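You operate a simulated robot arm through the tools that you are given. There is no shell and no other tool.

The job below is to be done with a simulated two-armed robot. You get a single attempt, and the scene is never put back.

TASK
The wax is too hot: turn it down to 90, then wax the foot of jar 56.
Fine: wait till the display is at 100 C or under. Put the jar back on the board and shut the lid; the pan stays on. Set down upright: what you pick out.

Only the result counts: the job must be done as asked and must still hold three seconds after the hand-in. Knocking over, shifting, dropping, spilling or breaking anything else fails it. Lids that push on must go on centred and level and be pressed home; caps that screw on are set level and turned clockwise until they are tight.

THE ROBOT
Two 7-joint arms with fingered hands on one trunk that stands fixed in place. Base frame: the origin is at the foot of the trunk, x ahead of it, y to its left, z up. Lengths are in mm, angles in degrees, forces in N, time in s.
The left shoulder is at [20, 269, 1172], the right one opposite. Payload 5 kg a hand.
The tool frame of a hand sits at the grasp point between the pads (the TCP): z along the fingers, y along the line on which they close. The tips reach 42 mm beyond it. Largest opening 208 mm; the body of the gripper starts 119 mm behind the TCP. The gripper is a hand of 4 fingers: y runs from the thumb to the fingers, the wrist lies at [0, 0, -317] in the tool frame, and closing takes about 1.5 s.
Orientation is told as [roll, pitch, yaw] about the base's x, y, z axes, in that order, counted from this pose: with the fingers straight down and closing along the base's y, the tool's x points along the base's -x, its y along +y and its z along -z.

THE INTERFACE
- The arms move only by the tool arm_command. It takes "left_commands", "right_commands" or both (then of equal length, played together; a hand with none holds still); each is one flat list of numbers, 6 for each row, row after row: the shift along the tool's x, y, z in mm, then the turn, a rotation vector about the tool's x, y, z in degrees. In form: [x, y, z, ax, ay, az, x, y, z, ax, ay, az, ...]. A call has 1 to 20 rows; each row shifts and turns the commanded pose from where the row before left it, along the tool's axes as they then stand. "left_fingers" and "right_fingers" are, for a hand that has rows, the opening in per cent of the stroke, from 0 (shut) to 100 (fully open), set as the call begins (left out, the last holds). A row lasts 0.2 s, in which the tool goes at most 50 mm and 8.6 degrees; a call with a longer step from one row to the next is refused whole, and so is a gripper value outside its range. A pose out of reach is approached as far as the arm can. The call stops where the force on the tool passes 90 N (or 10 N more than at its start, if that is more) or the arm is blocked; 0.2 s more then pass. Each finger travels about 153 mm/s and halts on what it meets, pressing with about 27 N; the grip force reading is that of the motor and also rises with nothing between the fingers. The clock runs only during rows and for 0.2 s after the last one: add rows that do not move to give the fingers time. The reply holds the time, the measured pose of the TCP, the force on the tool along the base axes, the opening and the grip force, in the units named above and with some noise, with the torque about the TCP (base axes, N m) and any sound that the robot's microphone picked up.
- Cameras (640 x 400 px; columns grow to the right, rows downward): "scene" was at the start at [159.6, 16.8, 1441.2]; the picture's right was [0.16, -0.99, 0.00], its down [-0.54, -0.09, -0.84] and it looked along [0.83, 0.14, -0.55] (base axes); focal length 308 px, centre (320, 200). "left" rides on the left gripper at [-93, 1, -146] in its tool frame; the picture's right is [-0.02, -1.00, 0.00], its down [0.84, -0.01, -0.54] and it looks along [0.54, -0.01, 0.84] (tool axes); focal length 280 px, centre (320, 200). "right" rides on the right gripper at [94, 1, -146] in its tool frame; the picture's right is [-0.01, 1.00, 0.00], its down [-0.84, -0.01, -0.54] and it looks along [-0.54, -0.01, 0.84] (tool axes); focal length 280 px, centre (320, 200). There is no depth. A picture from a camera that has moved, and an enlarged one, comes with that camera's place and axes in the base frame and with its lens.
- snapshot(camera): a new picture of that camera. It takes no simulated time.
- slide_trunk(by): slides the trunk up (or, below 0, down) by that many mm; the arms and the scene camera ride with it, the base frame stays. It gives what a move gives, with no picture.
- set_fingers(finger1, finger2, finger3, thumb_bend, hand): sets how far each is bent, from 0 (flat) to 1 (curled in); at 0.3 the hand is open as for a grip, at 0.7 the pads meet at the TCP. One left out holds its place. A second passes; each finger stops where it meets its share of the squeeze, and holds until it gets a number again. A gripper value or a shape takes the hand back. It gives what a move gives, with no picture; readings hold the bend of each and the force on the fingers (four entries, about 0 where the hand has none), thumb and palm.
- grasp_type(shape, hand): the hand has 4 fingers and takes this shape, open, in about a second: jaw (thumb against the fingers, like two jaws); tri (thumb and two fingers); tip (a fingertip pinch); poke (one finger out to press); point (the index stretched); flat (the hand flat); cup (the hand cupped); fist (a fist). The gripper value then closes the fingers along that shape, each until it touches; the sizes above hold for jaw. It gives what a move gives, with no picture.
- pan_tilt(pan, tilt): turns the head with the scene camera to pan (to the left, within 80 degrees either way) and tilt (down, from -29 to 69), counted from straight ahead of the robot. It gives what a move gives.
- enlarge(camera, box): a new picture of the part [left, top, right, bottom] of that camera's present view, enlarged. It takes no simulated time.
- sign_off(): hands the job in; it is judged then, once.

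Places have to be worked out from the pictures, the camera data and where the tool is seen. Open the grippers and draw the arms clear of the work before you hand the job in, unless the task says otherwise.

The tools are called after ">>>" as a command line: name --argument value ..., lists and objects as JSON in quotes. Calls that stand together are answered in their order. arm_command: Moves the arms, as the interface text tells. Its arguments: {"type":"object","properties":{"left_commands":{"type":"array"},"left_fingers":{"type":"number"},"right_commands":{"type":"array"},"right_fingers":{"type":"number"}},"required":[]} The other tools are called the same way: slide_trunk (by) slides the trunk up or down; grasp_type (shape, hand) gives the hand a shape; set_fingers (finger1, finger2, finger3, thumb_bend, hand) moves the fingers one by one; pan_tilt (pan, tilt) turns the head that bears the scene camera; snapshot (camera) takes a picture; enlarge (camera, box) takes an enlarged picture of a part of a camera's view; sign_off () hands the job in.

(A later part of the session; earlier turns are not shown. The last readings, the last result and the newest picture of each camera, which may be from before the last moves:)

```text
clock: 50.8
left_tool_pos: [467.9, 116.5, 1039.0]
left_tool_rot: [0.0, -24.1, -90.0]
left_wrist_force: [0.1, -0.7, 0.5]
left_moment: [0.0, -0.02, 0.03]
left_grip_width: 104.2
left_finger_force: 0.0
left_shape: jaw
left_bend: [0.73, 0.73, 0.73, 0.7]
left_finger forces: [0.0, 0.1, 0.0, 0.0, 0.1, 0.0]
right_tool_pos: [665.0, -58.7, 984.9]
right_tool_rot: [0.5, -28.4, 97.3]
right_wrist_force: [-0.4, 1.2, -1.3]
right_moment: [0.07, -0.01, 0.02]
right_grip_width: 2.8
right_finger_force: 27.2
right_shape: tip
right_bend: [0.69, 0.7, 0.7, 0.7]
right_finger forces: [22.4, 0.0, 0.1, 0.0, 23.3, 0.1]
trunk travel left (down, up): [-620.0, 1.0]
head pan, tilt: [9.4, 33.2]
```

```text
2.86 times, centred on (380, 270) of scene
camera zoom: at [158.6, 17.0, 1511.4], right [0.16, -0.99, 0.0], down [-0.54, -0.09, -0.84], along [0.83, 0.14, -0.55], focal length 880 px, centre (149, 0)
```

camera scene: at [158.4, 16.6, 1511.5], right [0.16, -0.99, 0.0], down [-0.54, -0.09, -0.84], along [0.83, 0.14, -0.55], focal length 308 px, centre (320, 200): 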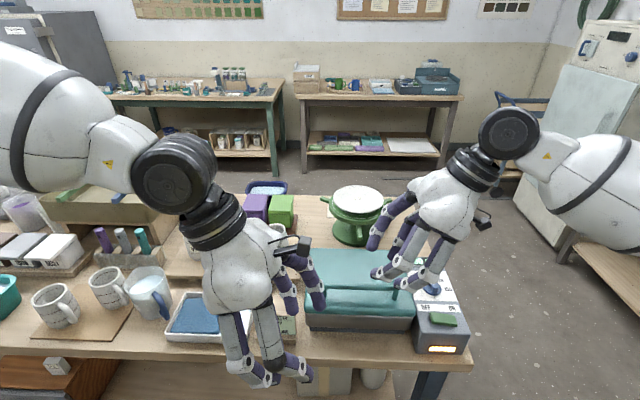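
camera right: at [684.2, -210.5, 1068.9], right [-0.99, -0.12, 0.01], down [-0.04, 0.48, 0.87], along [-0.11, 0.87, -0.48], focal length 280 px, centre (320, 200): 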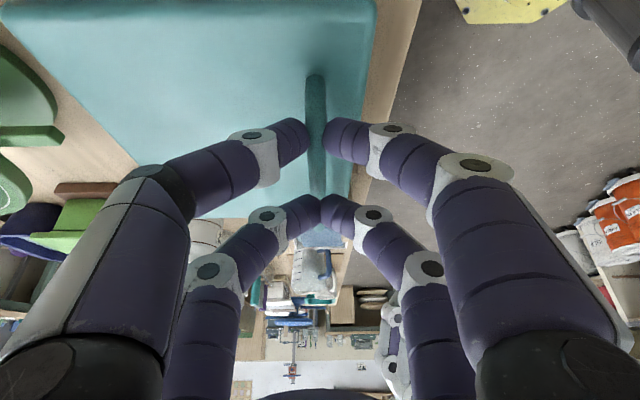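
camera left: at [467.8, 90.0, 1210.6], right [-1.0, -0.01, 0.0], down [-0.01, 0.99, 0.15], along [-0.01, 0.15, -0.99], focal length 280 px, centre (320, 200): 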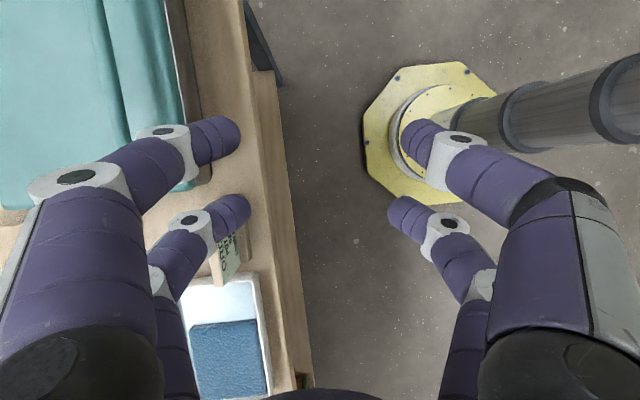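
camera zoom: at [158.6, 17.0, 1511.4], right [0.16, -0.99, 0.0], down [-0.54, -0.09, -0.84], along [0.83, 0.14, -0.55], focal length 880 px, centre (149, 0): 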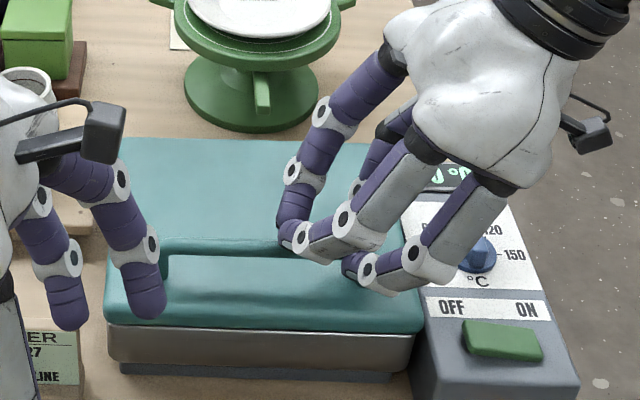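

Finger1 and thumb grip the bar (~23 N each). I lift gently by about 15 mm along the arc that a rear hinge would give, and watch forces and the picture.

>>> arm_command --right_commands '[-2.4, -1.7, -4.4, 0, 0, 0, -2.4, -1.7, -4.4, 0, 0, 0, -2.4, -1.7, -4.4, 0, 0, 0, 0, 0, 0, 0, 0, 0]'

>>> snapshot --camera "right"

>>> enlarge --camera "scene" --box '[290, 220, 470, 350]'

```text
clock: 51.8
left_tool_pos: [467.0, 117.0, 1040.6]
left_tool_rot: [0.1, -24.1, -90.1]
left_wrist_force: [0.3, 0.2, 0.1]
left_moment: [-0.01, -0.03, 0.01]
left_grip_width: 103.5
left_finger_force: 0.0
left_shape: jaw
left_bend: [0.73, 0.73, 0.73, 0.7]
left_finger forces: [0.1, 0.0, 0.1, 0.1, 0.1, 0.0]
right_tool_pos: [671.3, -59.1, 999.8]
right_tool_rot: [0.5, -28.3, 97.2]
right_wrist_force: [-1.0, 6.7, -3.5]
right_moment: [0.33, 0.03, 0.03]
right_grip_width: 2.7
right_finger_force: 27.1
right_shape: tip
right_bend: [0.7, 0.7, 0.7, 0.7]
right_finger forces: [22.7, 0.0, 0.0, 0.1, 23.0, 0.0]
trunk travel left (down, up): [-620.0, 1.0]
head pan, tilt: [9.4, 33.2]
```

```text
taken
camera right: at [689.2, -210.1, 1083.4], right [-0.99, -0.12, 0.01], down [-0.04, 0.48, 0.87], along [-0.11, 0.87, -0.48], focal length 280 px, centre (320, 200)
```

right: 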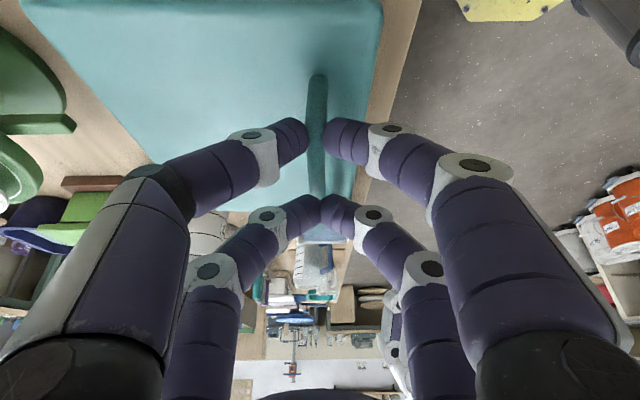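

```text
3.08 times, centred on (380, 285) of scene
camera zoom: at [158.8, 17.3, 1511.4], right [0.16, -0.99, 0.0], down [-0.54, -0.09, -0.84], along [0.83, 0.14, -0.55], focal length 948 px, centre (135, -62)
```

zoom: 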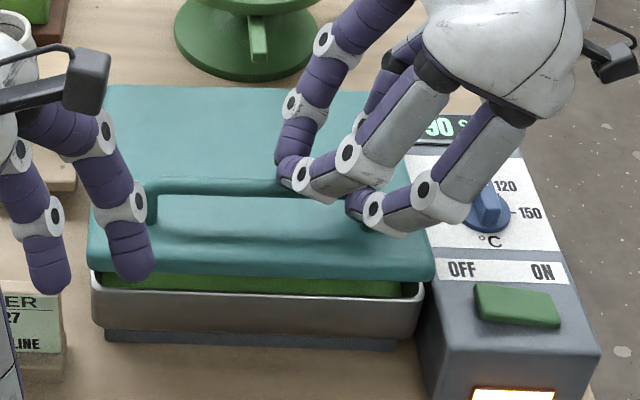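

The front edge rises evenly and only ~3.5 N is needed, so the lid is hinged at the rear; the display shows 90 °C. I keep lifting along the hinge arc to about 30°.

>>> arm_command --right_commands '[-6.9, -6.3, -12.75, 0, 0, 0, -6.66, -7.6, -12.3, 0, 0, 0, -6.28, -8.7, -11.6, 0, 0, 0, -5.9, -9.9, -10.9, 0, 0, 0, -5.45, -10.9, -10.07, 0, 0, 0, 0, 0, 0, 0, 0, 0]'

>>> snapshot --camera "right"

>>> snapshot --camera "scene"

```text
clock: 53.2
left_tool_pos: [467.4, 116.9, 1038.7]
left_tool_rot: [0.1, -24.1, -90.1]
left_wrist_force: [-0.3, -0.6, 0.3]
left_moment: [-0.04, -0.02, -0.04]
left_grip_width: 104.1
left_finger_force: 0.0
left_shape: jaw
left_bend: [0.73, 0.73, 0.73, 0.7]
left_finger forces: [0.0, 0.0, 0.0, 0.0, 0.0, 0.1]
right_tool_pos: [714.6, -53.8, 1064.7]
right_tool_rot: [0.6, -28.3, 97.2]
right_wrist_force: [-6.1, 7.5, 0.5]
right_moment: [0.21, 0.39, -0.07]
right_grip_width: 1.8
right_finger_force: 26.7
right_shape: tip
right_bend: [0.71, 0.7, 0.7, 0.7]
right_finger forces: [29.2, 0.1, 0.0, 0.0, 18.9, 0.0]
trunk travel left (down, up): [-620.0, 1.0]
head pan, tilt: [9.4, 33.2]
```

```text
taken
camera right: at [732.2, -204.5, 1147.8], right [-0.99, -0.12, 0.01], down [-0.04, 0.48, 0.87], along [-0.11, 0.87, -0.48], focal length 280 px, centre (320, 200)
```

right: 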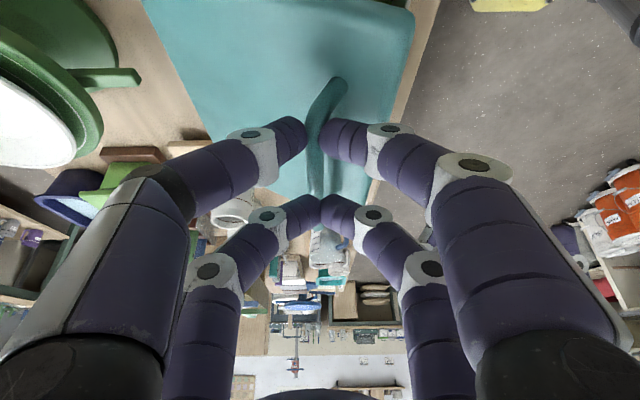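

```text
taken
camera scene: at [158.2, 17.5, 1511.5], right [0.16, -0.99, 0.0], down [-0.54, -0.09, -0.84], along [0.83, 0.14, -0.55], focal length 308 px, centre (320, 200)
```

scene: 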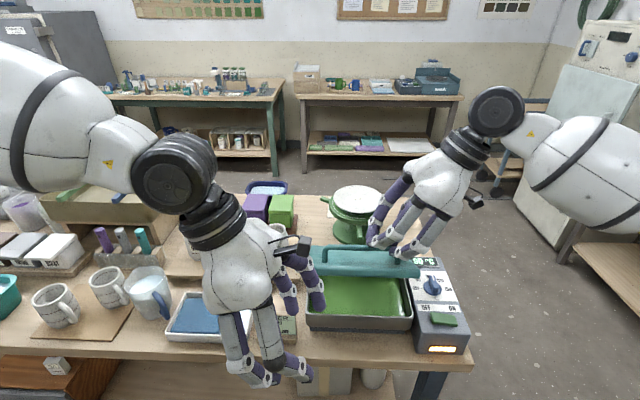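

The lid is at ~30° and the green wax shows. The slight -x force suggests the hinge is a touch higher; I correct and continue to about 50°.

>>> arm_command --right_commands '[-5.45, -9.0, -10.07, 0, 0, 0, -4.6, -12.3, -8.5, 0, 0, 0, -4.04, -13.2, -7.5, 0, 0, 0, -3.5, -13.9, -6.5, 0, 0, 0, 0, 0, 0, 0, 0, 0]'

>>> snapshot --camera "right"

>>> enlarge --camera "scene" --box '[290, 180, 490, 350]'

```text
clock: 54.4
left_tool_pos: [466.2, 116.3, 1039.5]
left_tool_rot: [0.1, -24.0, -90.2]
left_wrist_force: [0.2, -0.3, 0.9]
left_moment: [0.02, 0.04, 0.03]
left_grip_width: 103.8
left_finger_force: 0.1
left_shape: jaw
left_bend: [0.73, 0.73, 0.73, 0.7]
left_finger forces: [0.0, 0.0, 0.1, 0.0, 0.0, 0.0]
right_tool_pos: [759.7, -49.1, 1102.5]
right_tool_rot: [0.5, -28.4, 97.2]
right_wrist_force: [-7.0, 2.9, 7.8]
right_moment: [0.06, 0.38, -0.11]
right_grip_width: 0.5
right_finger_force: 27.2
right_shape: tip
right_bend: [0.71, 0.7, 0.7, 0.72]
right_finger forces: [20.6, 0.0, 0.1, 0.0, 16.5, 0.0]
trunk travel left (down, up): [-620.0, 1.0]
head pan, tilt: [9.4, 33.2]
```

```text
taken
camera right: at [778.8, -200.0, 1186.4], right [-0.99, -0.12, 0.01], down [-0.04, 0.48, 0.87], along [-0.11, 0.87, -0.48], focal length 280 px, centre (320, 200)
```

right: 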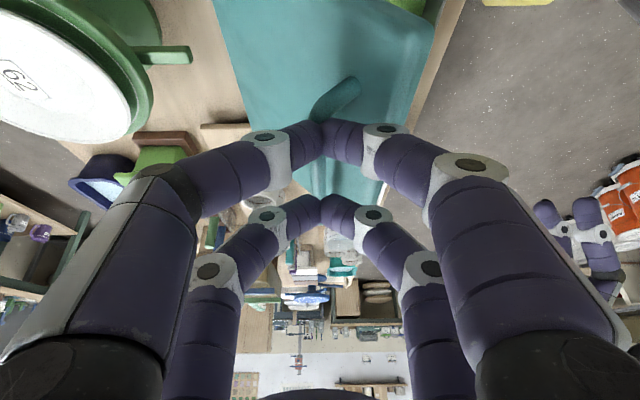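

```text
2.35 times, centred on (390, 265) of scene
camera zoom: at [157.7, 17.0, 1511.6], right [0.16, -0.99, 0.0], down [-0.54, -0.09, -0.84], along [0.83, 0.14, -0.55], focal length 725 px, centre (155, 47)
```

zoom: 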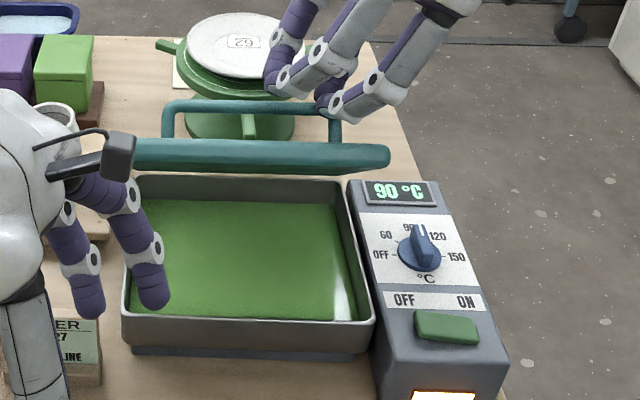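

The tips have nearly closed under the bar (it is caged), lid about 45-48°. Force points radially outward, so I use a slightly larger radius and continue to ~60°.

>>> arm_command --right_commands '[-3.3, -6.1, -6.2, 0, 0, 0, -3.04, -15.3, -5.6, 0, 0, 0, -2.5, -15.9, -4.6, 0, 0, 0, 0, 0, 0, 0, 0, 0]'

>>> snapshot --camera "right"

>>> enlarge --camera "scene" --box '[290, 150, 490, 350]'

```text
clock: 55.4
left_tool_pos: [466.6, 116.7, 1037.8]
left_tool_rot: [0.0, -24.0, -90.2]
left_wrist_force: [0.2, 0.5, -1.6]
left_moment: [-0.02, 0.01, -0.01]
left_grip_width: 103.9
left_finger_force: 0.2
left_shape: jaw
left_bend: [0.73, 0.73, 0.73, 0.7]
left_finger forces: [0.0, 0.0, 0.0, 0.1, 0.0, 0.0]
right_tool_pos: [798.7, -43.1, 1118.1]
right_tool_rot: [0.4, -28.4, 97.3]
right_wrist_force: [-2.8, 1.5, -0.3]
right_moment: [0.06, 0.18, -0.03]
right_grip_width: 0.2
right_finger_force: 27.3
right_shape: tip
right_bend: [0.71, 0.7, 0.7, 0.71]
right_finger forces: [18.7, 0.0, 0.1, 0.0, 0.1, 0.0]
trunk travel left (down, up): [-620.0, 1.0]
head pan, tilt: [9.4, 33.2]
```

```text
taken
camera right: at [816.9, -194.7, 1202.3], right [-0.99, -0.12, 0.01], down [-0.04, 0.48, 0.87], along [-0.11, 0.87, -0.48], focal length 280 px, centre (320, 200)
```

right: 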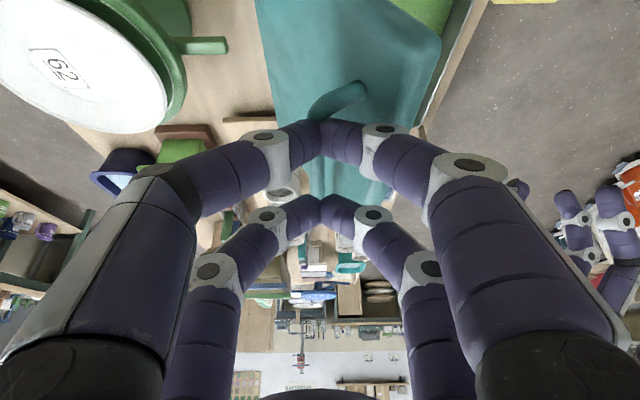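

```text
2.00 times, centred on (390, 250) of scene
camera zoom: at [158.6, 17.2, 1511.4], right [0.16, -0.99, 0.0], down [-0.54, -0.09, -0.84], along [0.83, 0.14, -0.55], focal length 616 px, centre (180, 100)
```

zoom: 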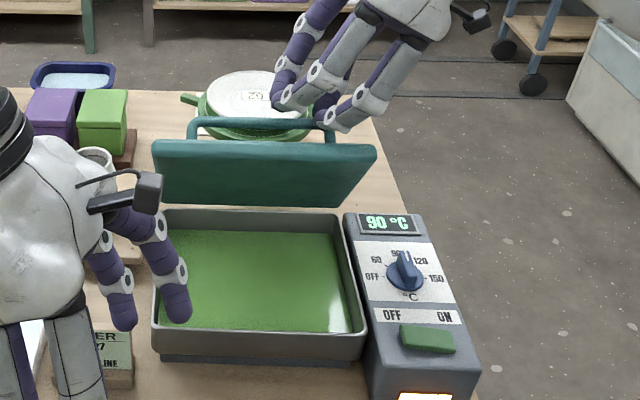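

Forces are small and the lid is ~60-65° open. I continue pushing along the arc to about 75°.

>>> arm_command --right_commands '[-1.8, -16.2, -3.3, 0, 0, 0, -1.05, -16.5, -1.9, 0, 0, 0, -0.4, -16.7, -0.8, 0, 0, 0, 0, 0, 0, 0, 0, 0]'

>>> snapshot --camera "right"

>>> enlarge --camera "scene" --box '[290, 130, 490, 350]'

```text
clock: 56.4
left_tool_pos: [466.8, 116.2, 1038.6]
left_tool_rot: [0.1, -24.0, -90.2]
left_wrist_force: [0.0, 0.0, -0.8]
left_moment: [0.0, 0.0, -0.01]
left_grip_width: 103.7
left_finger_force: 0.0
left_shape: jaw
left_bend: [0.73, 0.73, 0.73, 0.7]
left_finger forces: [0.0, 0.0, 0.0, 0.0, 0.1, 0.0]
right_tool_pos: [846.6, -36.3, 1125.2]
right_tool_rot: [0.5, -28.4, 97.2]
right_wrist_force: [-2.6, 0.0, 8.9]
right_moment: [-0.21, 0.56, 0.11]
right_grip_width: 0.0
right_finger_force: 27.0
right_shape: tip
right_bend: [0.71, 0.7, 0.7, 0.72]
right_finger forces: [8.6, 0.0, 0.1, 0.1, 0.1, 0.1]
trunk travel left (down, up): [-620.0, 1.0]
head pan, tilt: [9.4, 33.2]
```

```text
taken
camera right: at [865.3, -187.5, 1209.8], right [-0.99, -0.12, 0.01], down [-0.04, 0.48, 0.87], along [-0.11, 0.87, -0.48], focal length 280 px, centre (320, 200)
```

right: 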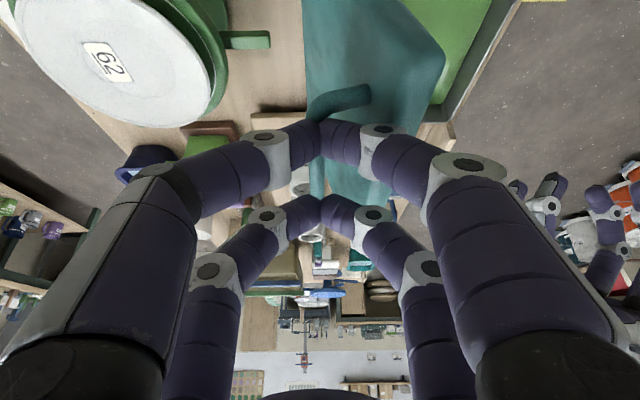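

```text
1.82 times, centred on (390, 240) of scene
camera zoom: at [158.1, 17.0, 1511.6], right [0.16, -0.99, 0.0], down [-0.54, -0.09, -0.84], along [0.83, 0.14, -0.55], focal length 560 px, centre (193, 127)
```

zoom: 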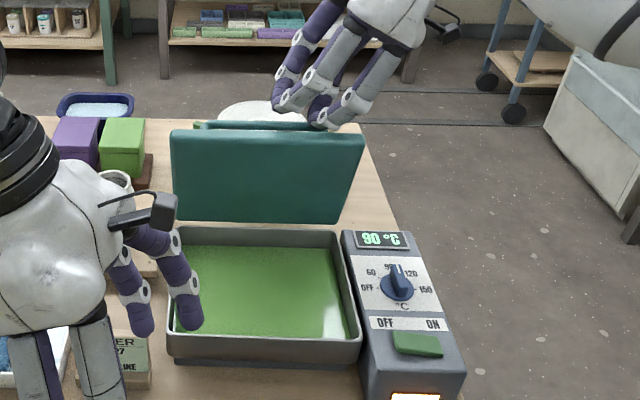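

Lid ~78-80° now. The upward push on the tool says I'm a little low; I rise 4 mm and push on further.

>>> arm_command --right_commands '[-1.9, 0, -3.5, 0, 0, 0, 0, -13, 0, 0, 0, 0, 0.3, -13, 0.6, 0, 0, 0, 0, 0, 0, 0, 0, 0]'

>>> snapshot --camera "right"

>>> enlarge --camera "scene" --box '[290, 130, 490, 350]'

```text
clock: 57.4
left_tool_pos: [466.6, 114.7, 1038.3]
left_tool_rot: [0.1, -24.0, -90.2]
left_wrist_force: [0.0, -0.5, 0.0]
left_moment: [-0.02, -0.04, 0.0]
left_grip_width: 103.8
left_finger_force: 0.0
left_shape: jaw
left_bend: [0.73, 0.73, 0.73, 0.7]
left_finger forces: [0.1, 0.0, 0.0, 0.0, 0.1, 0.0]
right_tool_pos: [873.8, -32.3, 1129.0]
right_tool_rot: [0.5, -28.4, 97.4]
right_wrist_force: [-0.3, 0.2, 3.5]
right_moment: [-0.07, 0.07, 0.0]
right_grip_width: 0.2
right_finger_force: 26.7
right_shape: tip
right_bend: [0.71, 0.7, 0.7, 0.72]
right_finger forces: [1.6, 0.1, 0.0, 0.0, 0.0, 0.0]
trunk travel left (down, up): [-620.0, 1.0]
head pan, tilt: [9.4, 33.2]
```

```text
taken
camera right: at [891.8, -183.3, 1212.6], right [-0.99, -0.12, 0.01], down [-0.04, 0.48, 0.87], along [-0.11, 0.87, -0.48], focal length 280 px, centre (320, 200)
```

right: 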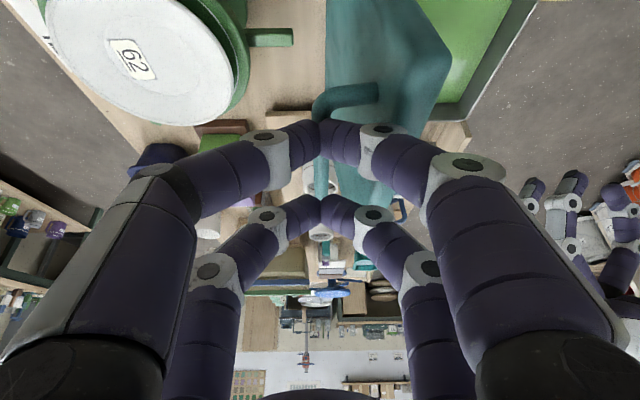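

```text
1.82 times, centred on (390, 240) of scene
camera zoom: at [158.4, 16.9, 1511.5], right [0.16, -0.99, 0.0], down [-0.54, -0.09, -0.84], along [0.83, 0.14, -0.55], focal length 560 px, centre (193, 127)
```

zoom: 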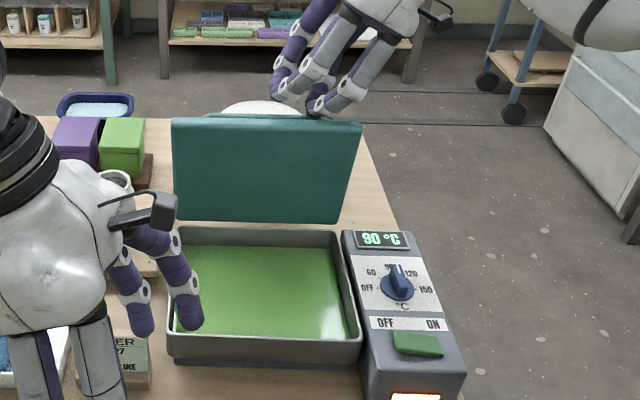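

The load is nearly gone; the lid is close to vertical. I push on about 24 mm more to carry it past upright.

>>> arm_command --right_commands '[0.5, -12, 0.9, 0, 0, 0, 1.0, -12, 1.9, 0, 0, 0, 0, 0, 0, 0, 0, 0]'

>>> snapshot --camera "right"

>>> enlarge --camera "scene" --box '[290, 130, 490, 350]'

```text
clock: 58.2
left_tool_pos: [466.8, 116.2, 1039.4]
left_tool_rot: [0.1, -24.1, -90.1]
left_wrist_force: [-0.4, 0.1, 1.5]
left_moment: [0.02, 0.02, 0.01]
left_grip_width: 103.9
left_finger_force: 0.1
left_shape: jaw
left_bend: [0.73, 0.73, 0.73, 0.7]
left_finger forces: [0.1, 0.0, 0.0, 0.1, 0.0, 0.0]
right_tool_pos: [897.6, -29.8, 1126.2]
right_tool_rot: [0.5, -28.4, 97.2]
right_wrist_force: [0.1, -0.2, -0.1]
right_moment: [0.03, 0.04, -0.01]
right_grip_width: 0.5
right_finger_force: 26.3
right_shape: tip
right_bend: [0.71, 0.7, 0.7, 0.72]
right_finger forces: [0.0, 0.1, 0.0, 0.0, 0.0, 0.0]
trunk travel left (down, up): [-620.0, 1.0]
head pan, tilt: [9.4, 33.2]
```

```text
taken
camera right: at [917.0, -180.4, 1208.9], right [-0.99, -0.12, 0.01], down [-0.04, 0.48, 0.87], along [-0.11, 0.87, -0.48], focal length 280 px, centre (320, 200)
```

right: 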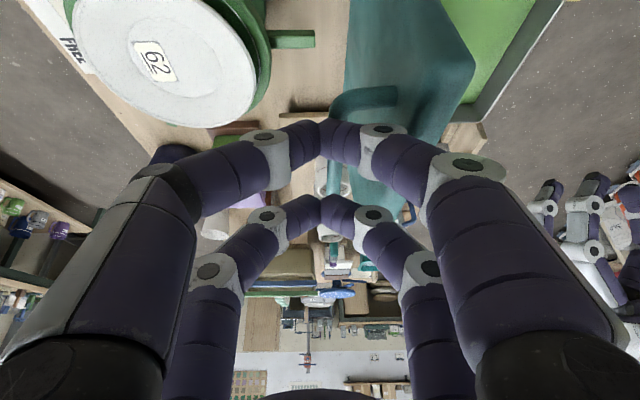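

```text
1.82 times, centred on (390, 240) of scene
camera zoom: at [158.7, 16.6, 1511.4], right [0.16, -0.99, 0.0], down [-0.54, -0.09, -0.84], along [0.83, 0.14, -0.55], focal length 560 px, centre (193, 127)
```

zoom: 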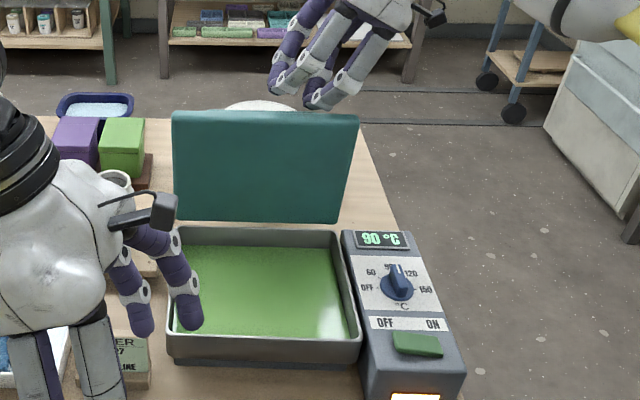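

All contact forces are zero and the lid stands open by itself. I wait a second to confirm it stays.

>>> arm_command --right_commands '[0, 0, 0, 0, 0, 0, 0, 0, 0, 0, 0, 0, 0, 0, 0, 0, 0, 0, 0, 0, 0, 0, 0, 0, 0, 0, 0, 0, 0, 0]'

>>> enlarge --camera "scene" --box '[290, 130, 490, 350]'

>>> enlarge --camera "right" --box '[240, 0, 560, 200]'

```text
clock: 59.4
left_tool_pos: [467.5, 116.5, 1038.6]
left_tool_rot: [0.1, -24.0, -90.1]
left_wrist_force: [0.0, 0.2, 0.3]
left_moment: [-0.01, -0.03, 0.03]
left_grip_width: 104.1
left_finger_force: 0.0
left_shape: jaw
left_bend: [0.73, 0.73, 0.73, 0.7]
left_finger forces: [0.0, 0.0, 0.0, 0.0, 0.0, 0.1]
right_tool_pos: [898.5, -29.1, 1125.8]
right_tool_rot: [0.5, -28.4, 97.3]
right_wrist_force: [-0.5, 0.2, -0.7]
right_moment: [0.0, 0.02, 0.01]
right_grip_width: 0.2
right_finger_force: 27.2
right_shape: tip
right_bend: [0.71, 0.7, 0.7, 0.72]
right_finger forces: [0.0, 0.0, 0.0, 0.1, 0.0, 0.1]
trunk travel left (down, up): [-620.0, 1.0]
head pan, tilt: [9.4, 33.2]
```

```text
1.82 times, centred on (390, 240) of scene
camera zoom: at [158.6, 16.8, 1511.4], right [0.16, -0.99, 0.0], down [-0.54, -0.09, -0.84], along [0.83, 0.14, -0.55], focal length 560 px, centre (193, 127)
```

zoom: 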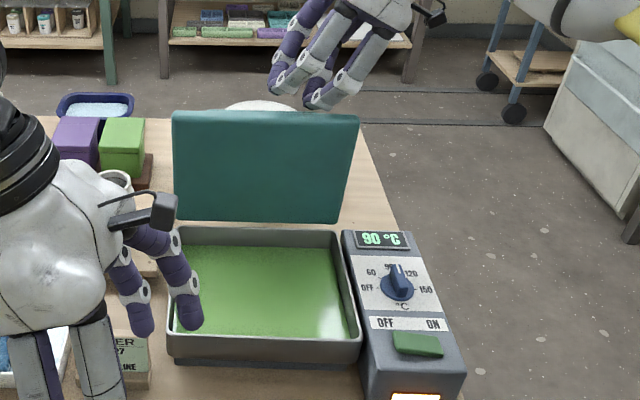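

```text
2.00 times, centred on (400, 100) of right
camera zoom: at [916.8, -179.9, 1209.1], right [-0.99, -0.12, 0.01], down [-0.04, 0.48, 0.87], along [-0.11, 0.87, -0.48], focal length 561 px, centre (160, 400)
```

zoom: 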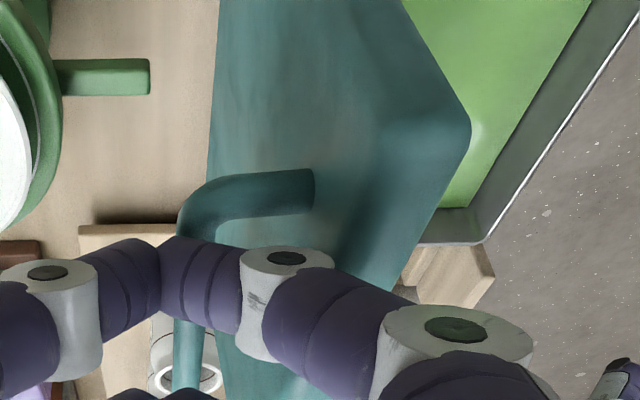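

The lid holds at vertical on its own. I raise the right hand straight up in small steps, checking that reach does not pull it back toward the lid.

>>> arm_command --right_commands '[-4.76, 0, -8.8, 0, 0, 0, -4.76, 0, -8.8, 0, 0, 0, 0, 0, 0, 0, 0, 0]'

>>> enlarge --camera "scene" --box '[290, 130, 490, 350]'

```text
clock: 60.2
left_tool_pos: [467.2, 116.3, 1037.9]
left_tool_rot: [0.1, -24.1, -90.2]
left_wrist_force: [0.6, 0.6, 0.9]
left_moment: [-0.01, 0.02, -0.02]
left_grip_width: 103.9
left_finger_force: 0.2
left_shape: jaw
left_bend: [0.73, 0.73, 0.73, 0.7]
left_finger forces: [0.1, 0.0, 0.0, 0.0, 0.0, 0.0]
right_tool_pos: [896.8, -28.7, 1145.6]
right_tool_rot: [0.5, -28.3, 97.2]
right_wrist_force: [0.2, 0.2, -0.5]
right_moment: [0.01, -0.02, -0.01]
right_grip_width: 0.3
right_finger_force: 26.7
right_shape: tip
right_bend: [0.71, 0.7, 0.7, 0.72]
right_finger forces: [0.0, 0.0, 0.0, 0.0, 0.0, 0.0]
trunk travel left (down, up): [-620.0, 1.0]
head pan, tilt: [9.4, 33.2]
```

```text
1.82 times, centred on (390, 240) of scene
camera zoom: at [158.7, 16.8, 1511.4], right [0.16, -0.99, 0.0], down [-0.54, -0.09, -0.84], along [0.83, 0.14, -0.55], focal length 560 px, centre (193, 127)
```

zoom: 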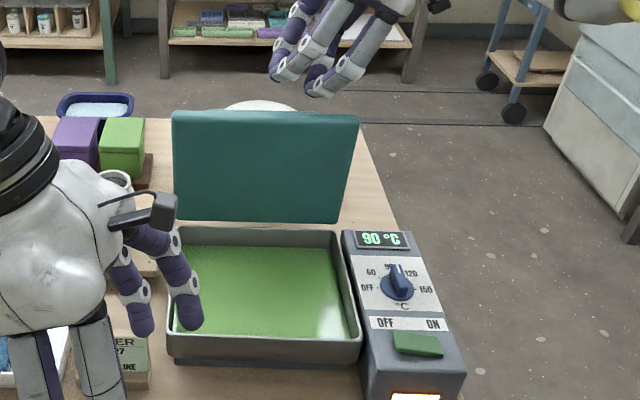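

Clear. I keep raising it another 50 mm.

>>> arm_command --right_commands '[-5.95, 0, -11, 0, 0, 0, -5.95, 0, -11, 0, 0, 0, -5.95, 0, -11, 0, 0, 0, -5.95, 0, -11, 0, 0, 0, 0, 0, 0, 0, 0, 0]'

>>> snapshot --camera "right"

```text
clock: 61.4
left_tool_pos: [466.3, 115.0, 1038.4]
left_tool_rot: [0.2, -24.0, -90.1]
left_wrist_force: [0.1, -0.5, -0.2]
left_moment: [0.0, 0.02, 0.0]
left_grip_width: 104.0
left_finger_force: 0.1
left_shape: jaw
left_bend: [0.73, 0.73, 0.73, 0.7]
left_finger forces: [0.0, 0.1, 0.1, 0.0, 0.0, 0.0]
right_tool_pos: [899.3, -28.9, 1194.8]
right_tool_rot: [0.5, -28.3, 97.2]
right_wrist_force: [0.6, 0.1, -0.1]
right_moment: [0.04, 0.01, 0.01]
right_grip_width: 0.3
right_finger_force: 27.0
right_shape: tip
right_bend: [0.71, 0.7, 0.7, 0.72]
right_finger forces: [0.0, 0.0, 0.1, 0.1, 0.0, 0.0]
trunk travel left (down, up): [-620.0, 1.0]
head pan, tilt: [9.4, 33.2]
```

```text
taken
camera right: at [917.6, -180.6, 1278.7], right [-0.99, -0.12, 0.01], down [-0.04, 0.48, 0.87], along [-0.11, 0.87, -0.48], focal length 280 px, centre (320, 200)
```

right: 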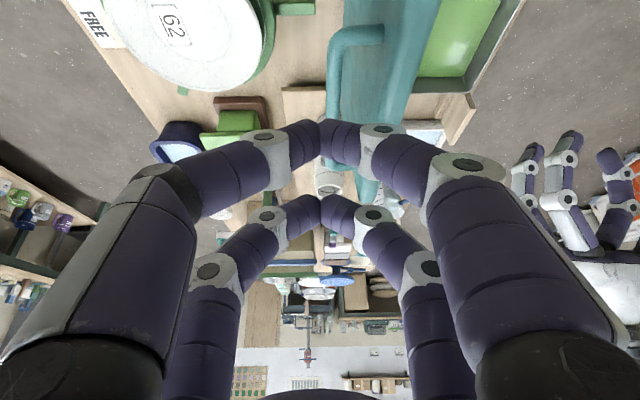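

Tips are above the lid's top edge. I now swing the right hand away to the right, and move the left hand (leaning, yaw -90) to a high hover near jar 56.

>>> arm_command --left_commands '[25.7, 26.9, -18.9, 0, 0, 0, 25.7, 26.9, -18.9, 0, 0, 0, 25.7, 26.9, -18.9, 0, 0, 0, 25.7, 26.9, -18.9, 0, 0, 0, 25.7, 26.9, -18.9, 0, 0, 0, 25.7, 26.9, -18.9, 0, 0, 0, 25.7, 26.9, -18.9, 0, 0, 0, 25.7, 26.9, -18.9, 0, 0, 0, 25.7, 26.9, -18.9, 0, 0, 0, 25.7, 26.9, -18.9, 0, 0, 0, 25.7, 26.9, -18.9, 0, 0, 0, 25.7, 26.9, -18.9, 0, 0, 0]' --right_commands '[34.9, 5.1, -18.9, 0, 0, 0, 34.9, 5.1, -18.9, 0, 0, 0, 34.9, 5.1, -18.9, 0, 0, 0, 34.9, 5.1, -18.9, 0, 0, 0, 34.9, 5.1, -18.9, 0, 0, 0, 6.7, 38.8, -3.6, 0, 0, 0, 6.7, 38.8, -3.6, 0, 0, 0, 6.7, 38.8, -3.6, 0, 0, 0, 6.7, 38.8, -3.6, 0, 0, 0, 0, 0, 0, 0, 0, 0, 0, 0, 0, 0, 0, 0, 0, 0, 0, 0, 0, 0]'

>>> snapshot --camera "left"

>>> snapshot --camera "scene"

```text
clock: 64.0
left_tool_pos: [789.6, 494.4, 1121.0]
left_tool_rot: [0.0, -24.1, -90.0]
left_wrist_force: [0.0, 0.8, -0.9]
left_moment: [-0.11, -0.01, 0.0]
left_grip_width: 104.0
left_finger_force: 0.0
left_shape: jaw
left_bend: [0.73, 0.73, 0.73, 0.7]
left_finger forces: [0.0, 0.1, 0.1, 0.1, 0.0, 0.0]
right_tool_pos: [746.7, -280.5, 1197.4]
right_tool_rot: [0.5, -28.3, 97.3]
right_wrist_force: [0.8, 0.3, -0.3]
right_moment: [-0.06, 0.04, 0.04]
right_grip_width: 0.2
right_finger_force: 26.4
right_shape: tip
right_bend: [0.71, 0.7, 0.7, 0.72]
right_finger forces: [0.1, 0.0, 0.1, 0.0, 0.1, 0.0]
trunk travel left (down, up): [-620.0, 1.0]
head pan, tilt: [9.4, 33.2]
```

```text
taken
camera left: at [790.2, 468.8, 1292.1], right [-1.0, -0.01, 0.01], down [-0.01, 0.99, 0.15], along [-0.01, 0.15, -0.99], focal length 280 px, centre (320, 200)
```

left: 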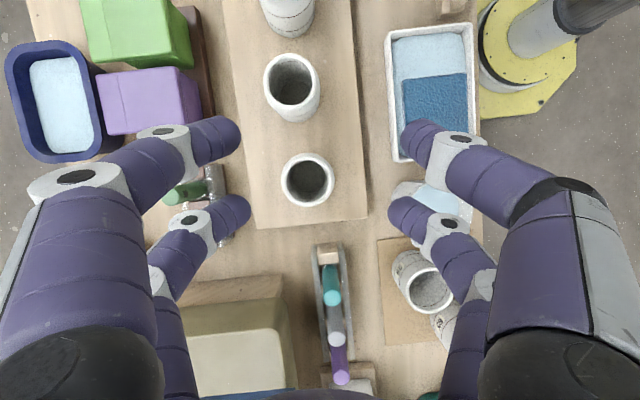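

```text
taken
camera scene: at [159.0, 17.6, 1511.3], right [0.16, -0.99, 0.0], down [-0.54, -0.09, -0.84], along [0.83, 0.14, -0.55], focal length 308 px, centre (320, 200)
```

scene: 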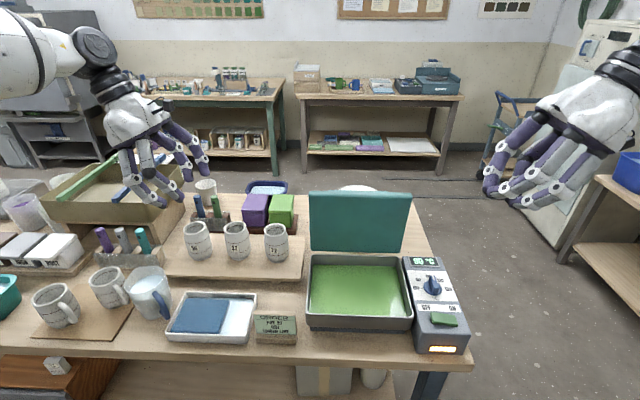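

I now have a top view: jar 56's axis is about (803, 496), neighbour 27 about (821, 391). I raise the left hand a little, turn its yaw by +8° to clear the neighbour, then lower the trunk 120 mm, which favours reach at the pan.

>>> arm_command --left_commands '[-14.3, 0, -32, 0, 0, 0, -14.3, 0, -32, 0, 0, 0, 0, 0, 0, -3.26, 0, -7.3, 0, 0, 0, 0, 0, 0]'

>>> slide_trunk --by -120

>>> snapshot --camera "left"

>>> snapshot --camera "scene"

```text
clock: 65.0
left_tool_pos: [790.5, 491.8, 1192.1]
left_tool_rot: [0.1, -23.9, -82.1]
left_wrist_force: [1.1, -0.1, -0.5]
left_moment: [0.05, 0.02, -0.02]
left_grip_width: 104.1
left_finger_force: 0.0
left_shape: jaw
left_bend: [0.73, 0.73, 0.73, 0.7]
left_finger forces: [0.1, 0.1, 0.1, 0.0, 0.0, 0.1]
right_tool_pos: [747.0, -283.7, 1196.8]
right_tool_rot: [0.4, -28.3, 97.2]
right_wrist_force: [1.0, -0.5, -0.5]
right_moment: [0.07, 0.03, 0.01]
right_grip_width: 0.2
right_finger_force: 27.1
right_shape: tip
right_bend: [0.71, 0.7, 0.7, 0.72]
right_finger forces: [0.0, 0.0, 0.1, 0.1, 0.1, 0.0]
trunk travel left (down, up): [-620.0, 1.0]
head pan, tilt: [9.4, 33.2]
```

```text
clock: 66.5
left_tool_pos: [789.2, 490.9, 1071.9]
left_tool_rot: [0.1, -24.2, -82.0]
left_wrist_force: [-0.6, -1.2, -0.4]
left_moment: [0.01, -0.03, 0.03]
left_grip_width: 104.0
left_finger_force: 0.0
left_shape: jaw
left_bend: [0.73, 0.73, 0.73, 0.7]
left_finger forces: [0.1, 0.0, 0.0, 0.1, 0.0, 0.0]
right_tool_pos: [749.2, -280.7, 1077.6]
right_tool_rot: [0.4, -28.4, 97.3]
right_wrist_force: [-0.5, -0.1, 0.0]
right_moment: [-0.03, -0.04, -0.03]
right_grip_width: 0.4
right_finger_force: 27.0
right_shape: tip
right_bend: [0.71, 0.7, 0.7, 0.72]
right_finger forces: [0.0, 0.1, 0.0, 0.0, 0.1, 0.1]
trunk travel left (down, up): [-500.0, 121.0]
head pan, tilt: [9.4, 33.2]
```

```text
taken
camera left: at [793.4, 464.7, 1243.8], right [-0.99, -0.15, 0.0], down [-0.15, 0.98, 0.15], along [-0.03, 0.15, -0.99], focal length 280 px, centre (320, 200)
```

left: 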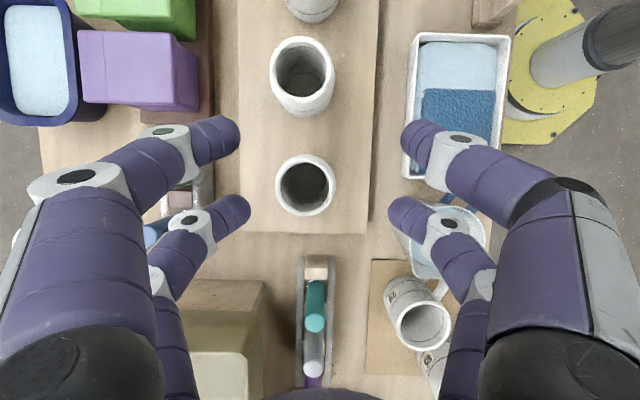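

```text
taken
camera scene: at [160.7, 16.8, 1391.4], right [0.16, -0.99, 0.0], down [-0.54, -0.09, -0.84], along [0.83, 0.14, -0.55], focal length 308 px, centre (320, 200)
```

scene: 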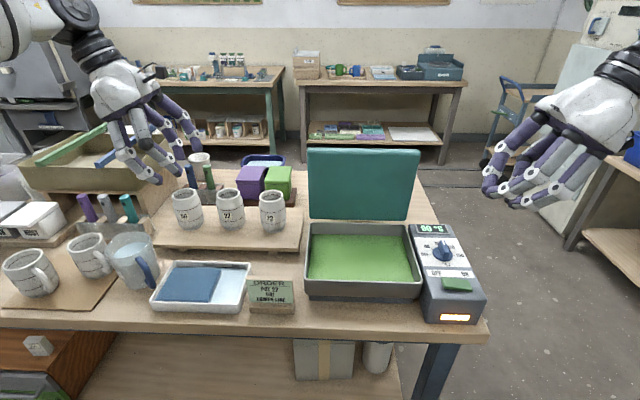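

Jar 56 stays at about (803, 496). I enlarge the scene view to measure the heights of its base and rim.

>>> enlarge --camera "scene" --box '[150, 175, 230, 235]'

>>> enlarge --camera "scene" --box '[290, 200, 490, 330]'

>>> enlarge --camera "left" --box '[230, 120, 390, 240]'

```text
6.67 times, centred on (190, 205) of scene
camera zoom: at [160.7, 16.8, 1391.4], right [0.16, -0.99, 0.0], down [-0.54, -0.09, -0.84], along [0.83, 0.14, -0.55], focal length 2055 px, centre (1187, 167)
```

zoom: 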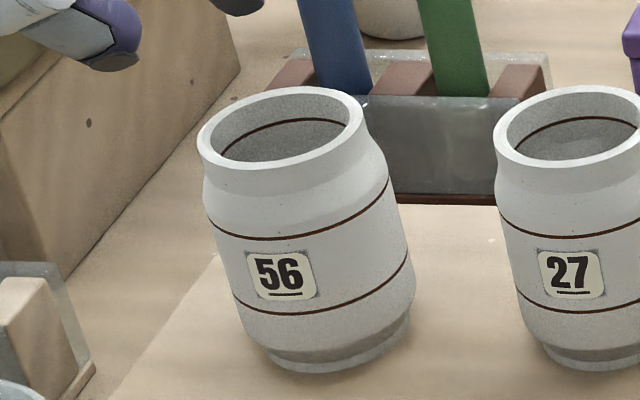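

```text
3.08 times, centred on (390, 265) of scene
camera zoom: at [160.7, 16.8, 1391.4], right [0.16, -0.99, 0.0], down [-0.54, -0.09, -0.84], along [0.83, 0.14, -0.55], focal length 948 px, centre (105, 0)
```

zoom: 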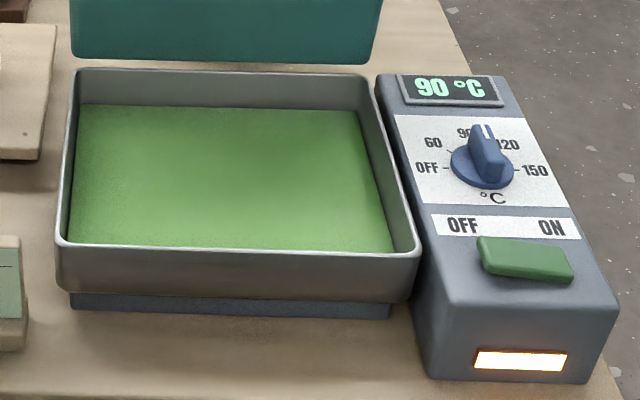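

```text
3.33 times, centred on (310, 180) of left
camera zoom: at [793.4, 464.7, 1243.8], right [-0.99, -0.15, 0.0], down [-0.15, 0.98, 0.15], along [-0.03, 0.15, -0.99], focal length 935 px, centre (353, 267)
```

zoom: 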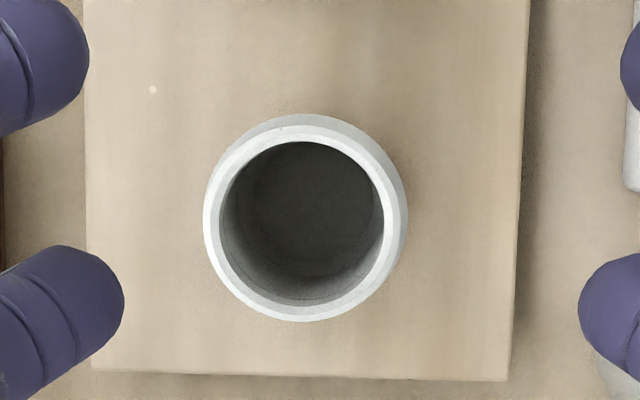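

Jar 56: base z≈836.5, rim z≈943, foot band ~10 mm high. Wax surface about z≈853, pan rim ~886. I align the left hand over jar 56 and lower to just above rim height with the fingers at 52 %.

>>> arm_command --left_commands '[15.5, 7.2, 27, 0, 0, 0, 15.5, 7.2, 27, 0, 0, 0, 0, 0, 0, 0, 0, 0, 0, 0, 0, 0, 0, 0]' --left_fingers 54

>>> snapshot --camera "left"

>>> enlarge --camera "scene" --box '[110, 110, 270, 240]'

```text
clock: 67.5
left_tool_pos: [804.8, 495.6, 1010.3]
left_tool_rot: [0.1, -24.0, -82.1]
left_wrist_force: [0.7, -0.2, 0.4]
left_moment: [0.0, 0.0, 0.0]
left_grip_width: 111.6
left_finger_force: 0.1
left_shape: jaw
left_bend: [0.72, 0.72, 0.72, 0.7]
left_finger forces: [0.0, 0.1, 0.0, 0.0, 0.1, 0.1]
right_tool_pos: [749.0, -279.7, 1077.8]
right_tool_rot: [0.5, -28.4, 97.2]
right_wrist_force: [0.6, -0.3, 0.0]
right_moment: [-0.03, 0.0, 0.01]
right_grip_width: 0.3
right_finger_force: 27.1
right_shape: tip
right_bend: [0.71, 0.7, 0.7, 0.72]
right_finger forces: [0.0, 0.0, 0.0, 0.1, 0.1, 0.0]
trunk travel left (down, up): [-500.0, 121.0]
head pan, tilt: [9.4, 33.2]
```

```text
taken
camera left: at [808.1, 470.3, 1181.7], right [-0.99, -0.15, 0.0], down [-0.15, 0.98, 0.15], along [-0.03, 0.15, -0.99], focal length 280 px, centre (320, 200)
```

left: 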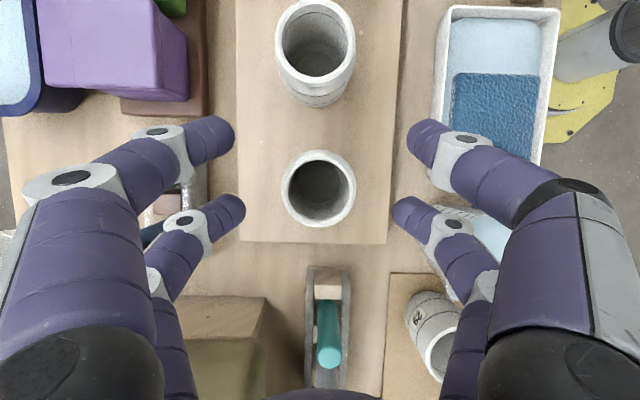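

```text
3.08 times, centred on (190, 175) of scene
camera zoom: at [161.2, 16.9, 1391.1], right [0.16, -0.99, 0.0], down [-0.54, -0.09, -0.84], along [0.83, 0.14, -0.55], focal length 948 px, centre (720, 277)
```

zoom: 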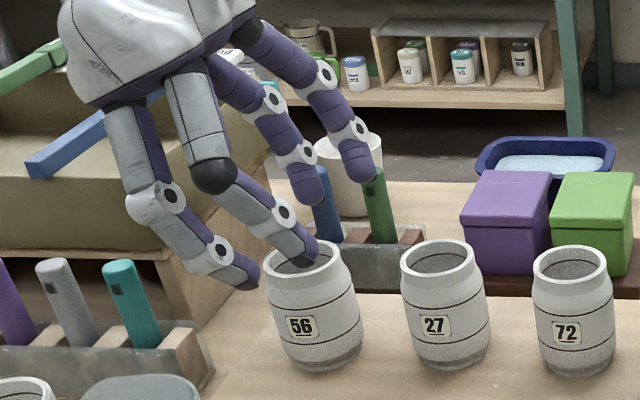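

Hand is aligned. Before descending I check how near the rear fingers come to the blue/green tool handles, using the right camera's side view.

>>> snapshot --camera "right"

>>> enlarge --camera "scene" --box '[180, 120, 260, 180]'

>>> enlarge --camera "left" --box '[0, 80, 240, 280]'

```text
taken
camera right: at [767.4, -431.3, 1160.1], right [-0.99, -0.12, 0.01], down [-0.04, 0.48, 0.87], along [-0.11, 0.87, -0.48], focal length 280 px, centre (320, 200)
```

right: 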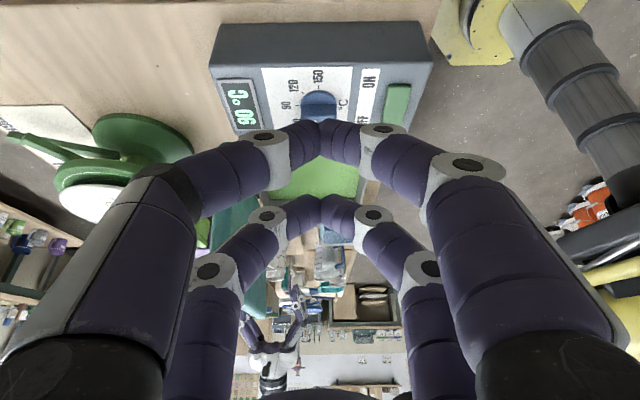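

```text
6.67 times, centred on (220, 150) of scene
camera zoom: at [161.2, 16.9, 1391.1], right [0.16, -0.99, 0.0], down [-0.54, -0.09, -0.84], along [0.83, 0.14, -0.55], focal length 2055 px, centre (987, 533)
```

zoom: 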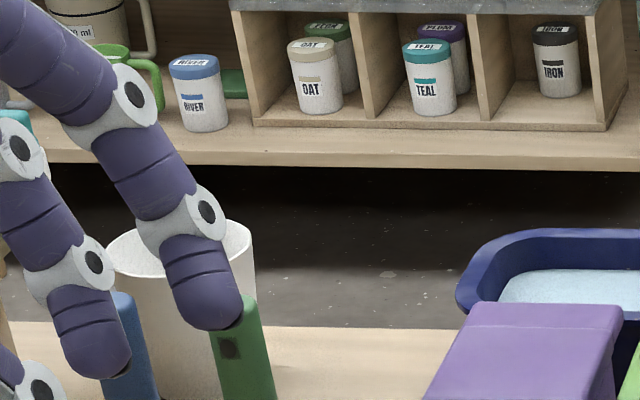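

```text
2.00 times, centred on (120, 180) of left
camera zoom: at [808.1, 470.3, 1181.7], right [-0.99, -0.15, 0.0], down [-0.15, 0.98, 0.15], along [-0.03, 0.15, -0.99], focal length 561 px, centre (720, 240)
```

zoom: 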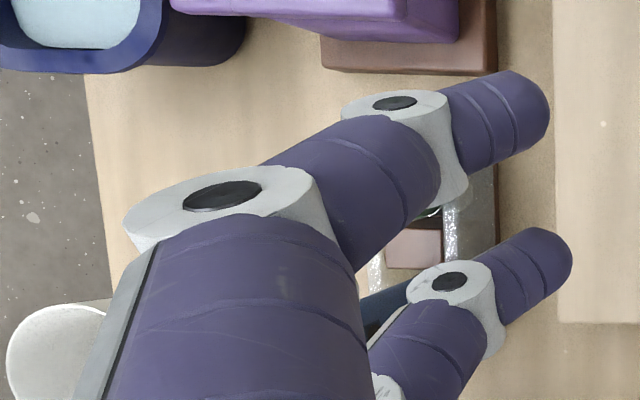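

The handles stand close behind jar 56 (green ≈(940,494), blue ≈(936,552), tops z≈961), so I must mind the rear finger joints. I check the front side too: the jug and mugs near the front fingers.

>>> enlarge --camera "left" --box '[360, 150, 600, 300]'

>>> enlarge --camera "scene" --box '[70, 190, 230, 300]'

```text
2.67 times, centred on (480, 225) of left
camera zoom: at [808.1, 470.3, 1181.7], right [-0.99, -0.15, 0.0], down [-0.15, 0.98, 0.15], along [-0.03, 0.15, -0.99], focal length 748 px, centre (-107, 133)
```

zoom: 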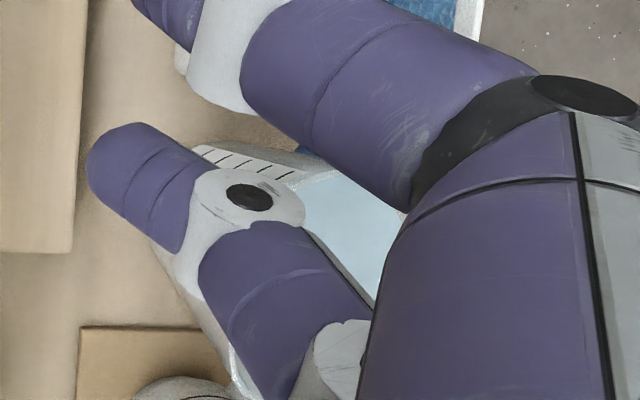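

```text
3.64 times, centred on (150, 245) of scene
camera zoom: at [161.2, 16.9, 1391.1], right [0.16, -0.99, 0.0], down [-0.54, -0.09, -0.84], along [0.83, 0.14, -0.55], focal length 1121 px, centre (938, 36)
```

zoom: 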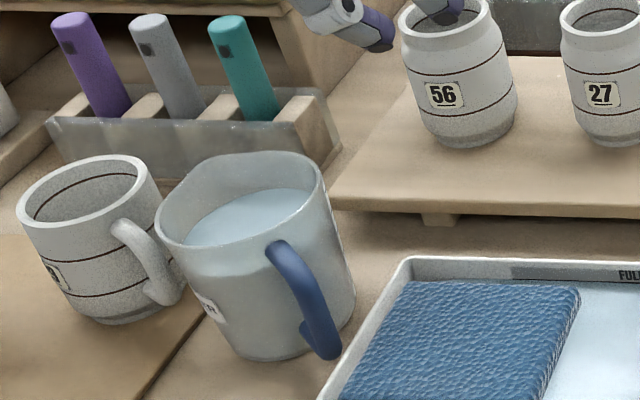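

The jug (centre ≈(605,535)) leaves room. Turning the closing line to azimuth ~20° lets the rear joints miss both handles and keeps off jar 27. I rotate +12° about the vertical, narrow the fingers to 42 % and centre.

>>> arm_command --left_commands '[0, 0, 0, -2.45, 0, -5.48, 0, 0, 0, -2.45, 0, -5.48, 4.3, -4.8, -1.9, 0, 0, 0, 0, 0, 0, 0, 0, 0, 0, 0, 0, 0, 0, 0]' --left_fingers 42

>>> snapshot --camera "left"

>>> enlarge --camera "scene" --box '[110, 110, 270, 210]'

```text
clock: 68.7
left_tool_pos: [796.5, 500.7, 1009.0]
left_tool_rot: [0.1, -24.1, -70.1]
left_wrist_force: [-0.2, -0.1, -0.9]
left_moment: [0.02, -0.01, 0.0]
left_grip_width: 87.8
left_finger_force: 0.1
left_shape: jaw
left_bend: [0.73, 0.73, 0.73, 0.7]
left_finger forces: [0.1, 0.1, 0.1, 0.0, 0.0, 0.0]
right_tool_pos: [748.4, -279.9, 1075.5]
right_tool_rot: [0.6, -28.4, 97.3]
right_wrist_force: [-0.6, 0.0, -0.2]
right_moment: [-0.03, -0.01, 0.0]
right_grip_width: 0.5
right_finger_force: 27.1
right_shape: tip
right_bend: [0.71, 0.7, 0.7, 0.72]
right_finger forces: [0.1, 0.0, 0.0, 0.1, 0.1, 0.1]
trunk travel left (down, up): [-500.0, 121.0]
head pan, tilt: [9.4, 33.2]
```

```text
taken
camera left: at [806.9, 476.8, 1181.3], right [-0.94, -0.35, 0.0], down [-0.35, 0.93, 0.15], along [-0.06, 0.14, -0.99], focal length 280 px, centre (320, 200)
```

left: 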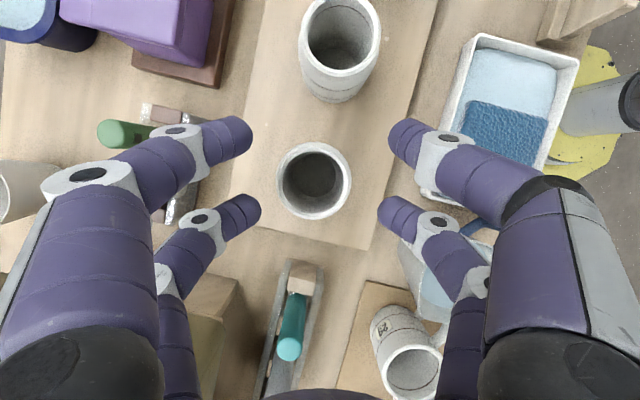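

```text
4.00 times, centred on (190, 160) of scene
camera zoom: at [161.2, 17.0, 1391.1], right [0.16, -0.99, 0.0], down [-0.54, -0.09, -0.84], along [0.83, 0.14, -0.55], focal length 1233 px, centre (840, 360)
```

zoom: 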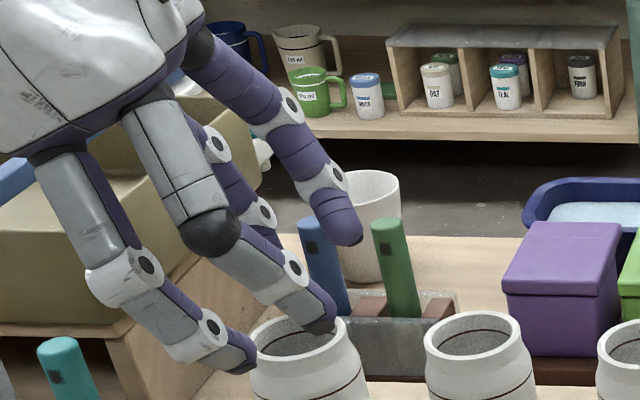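

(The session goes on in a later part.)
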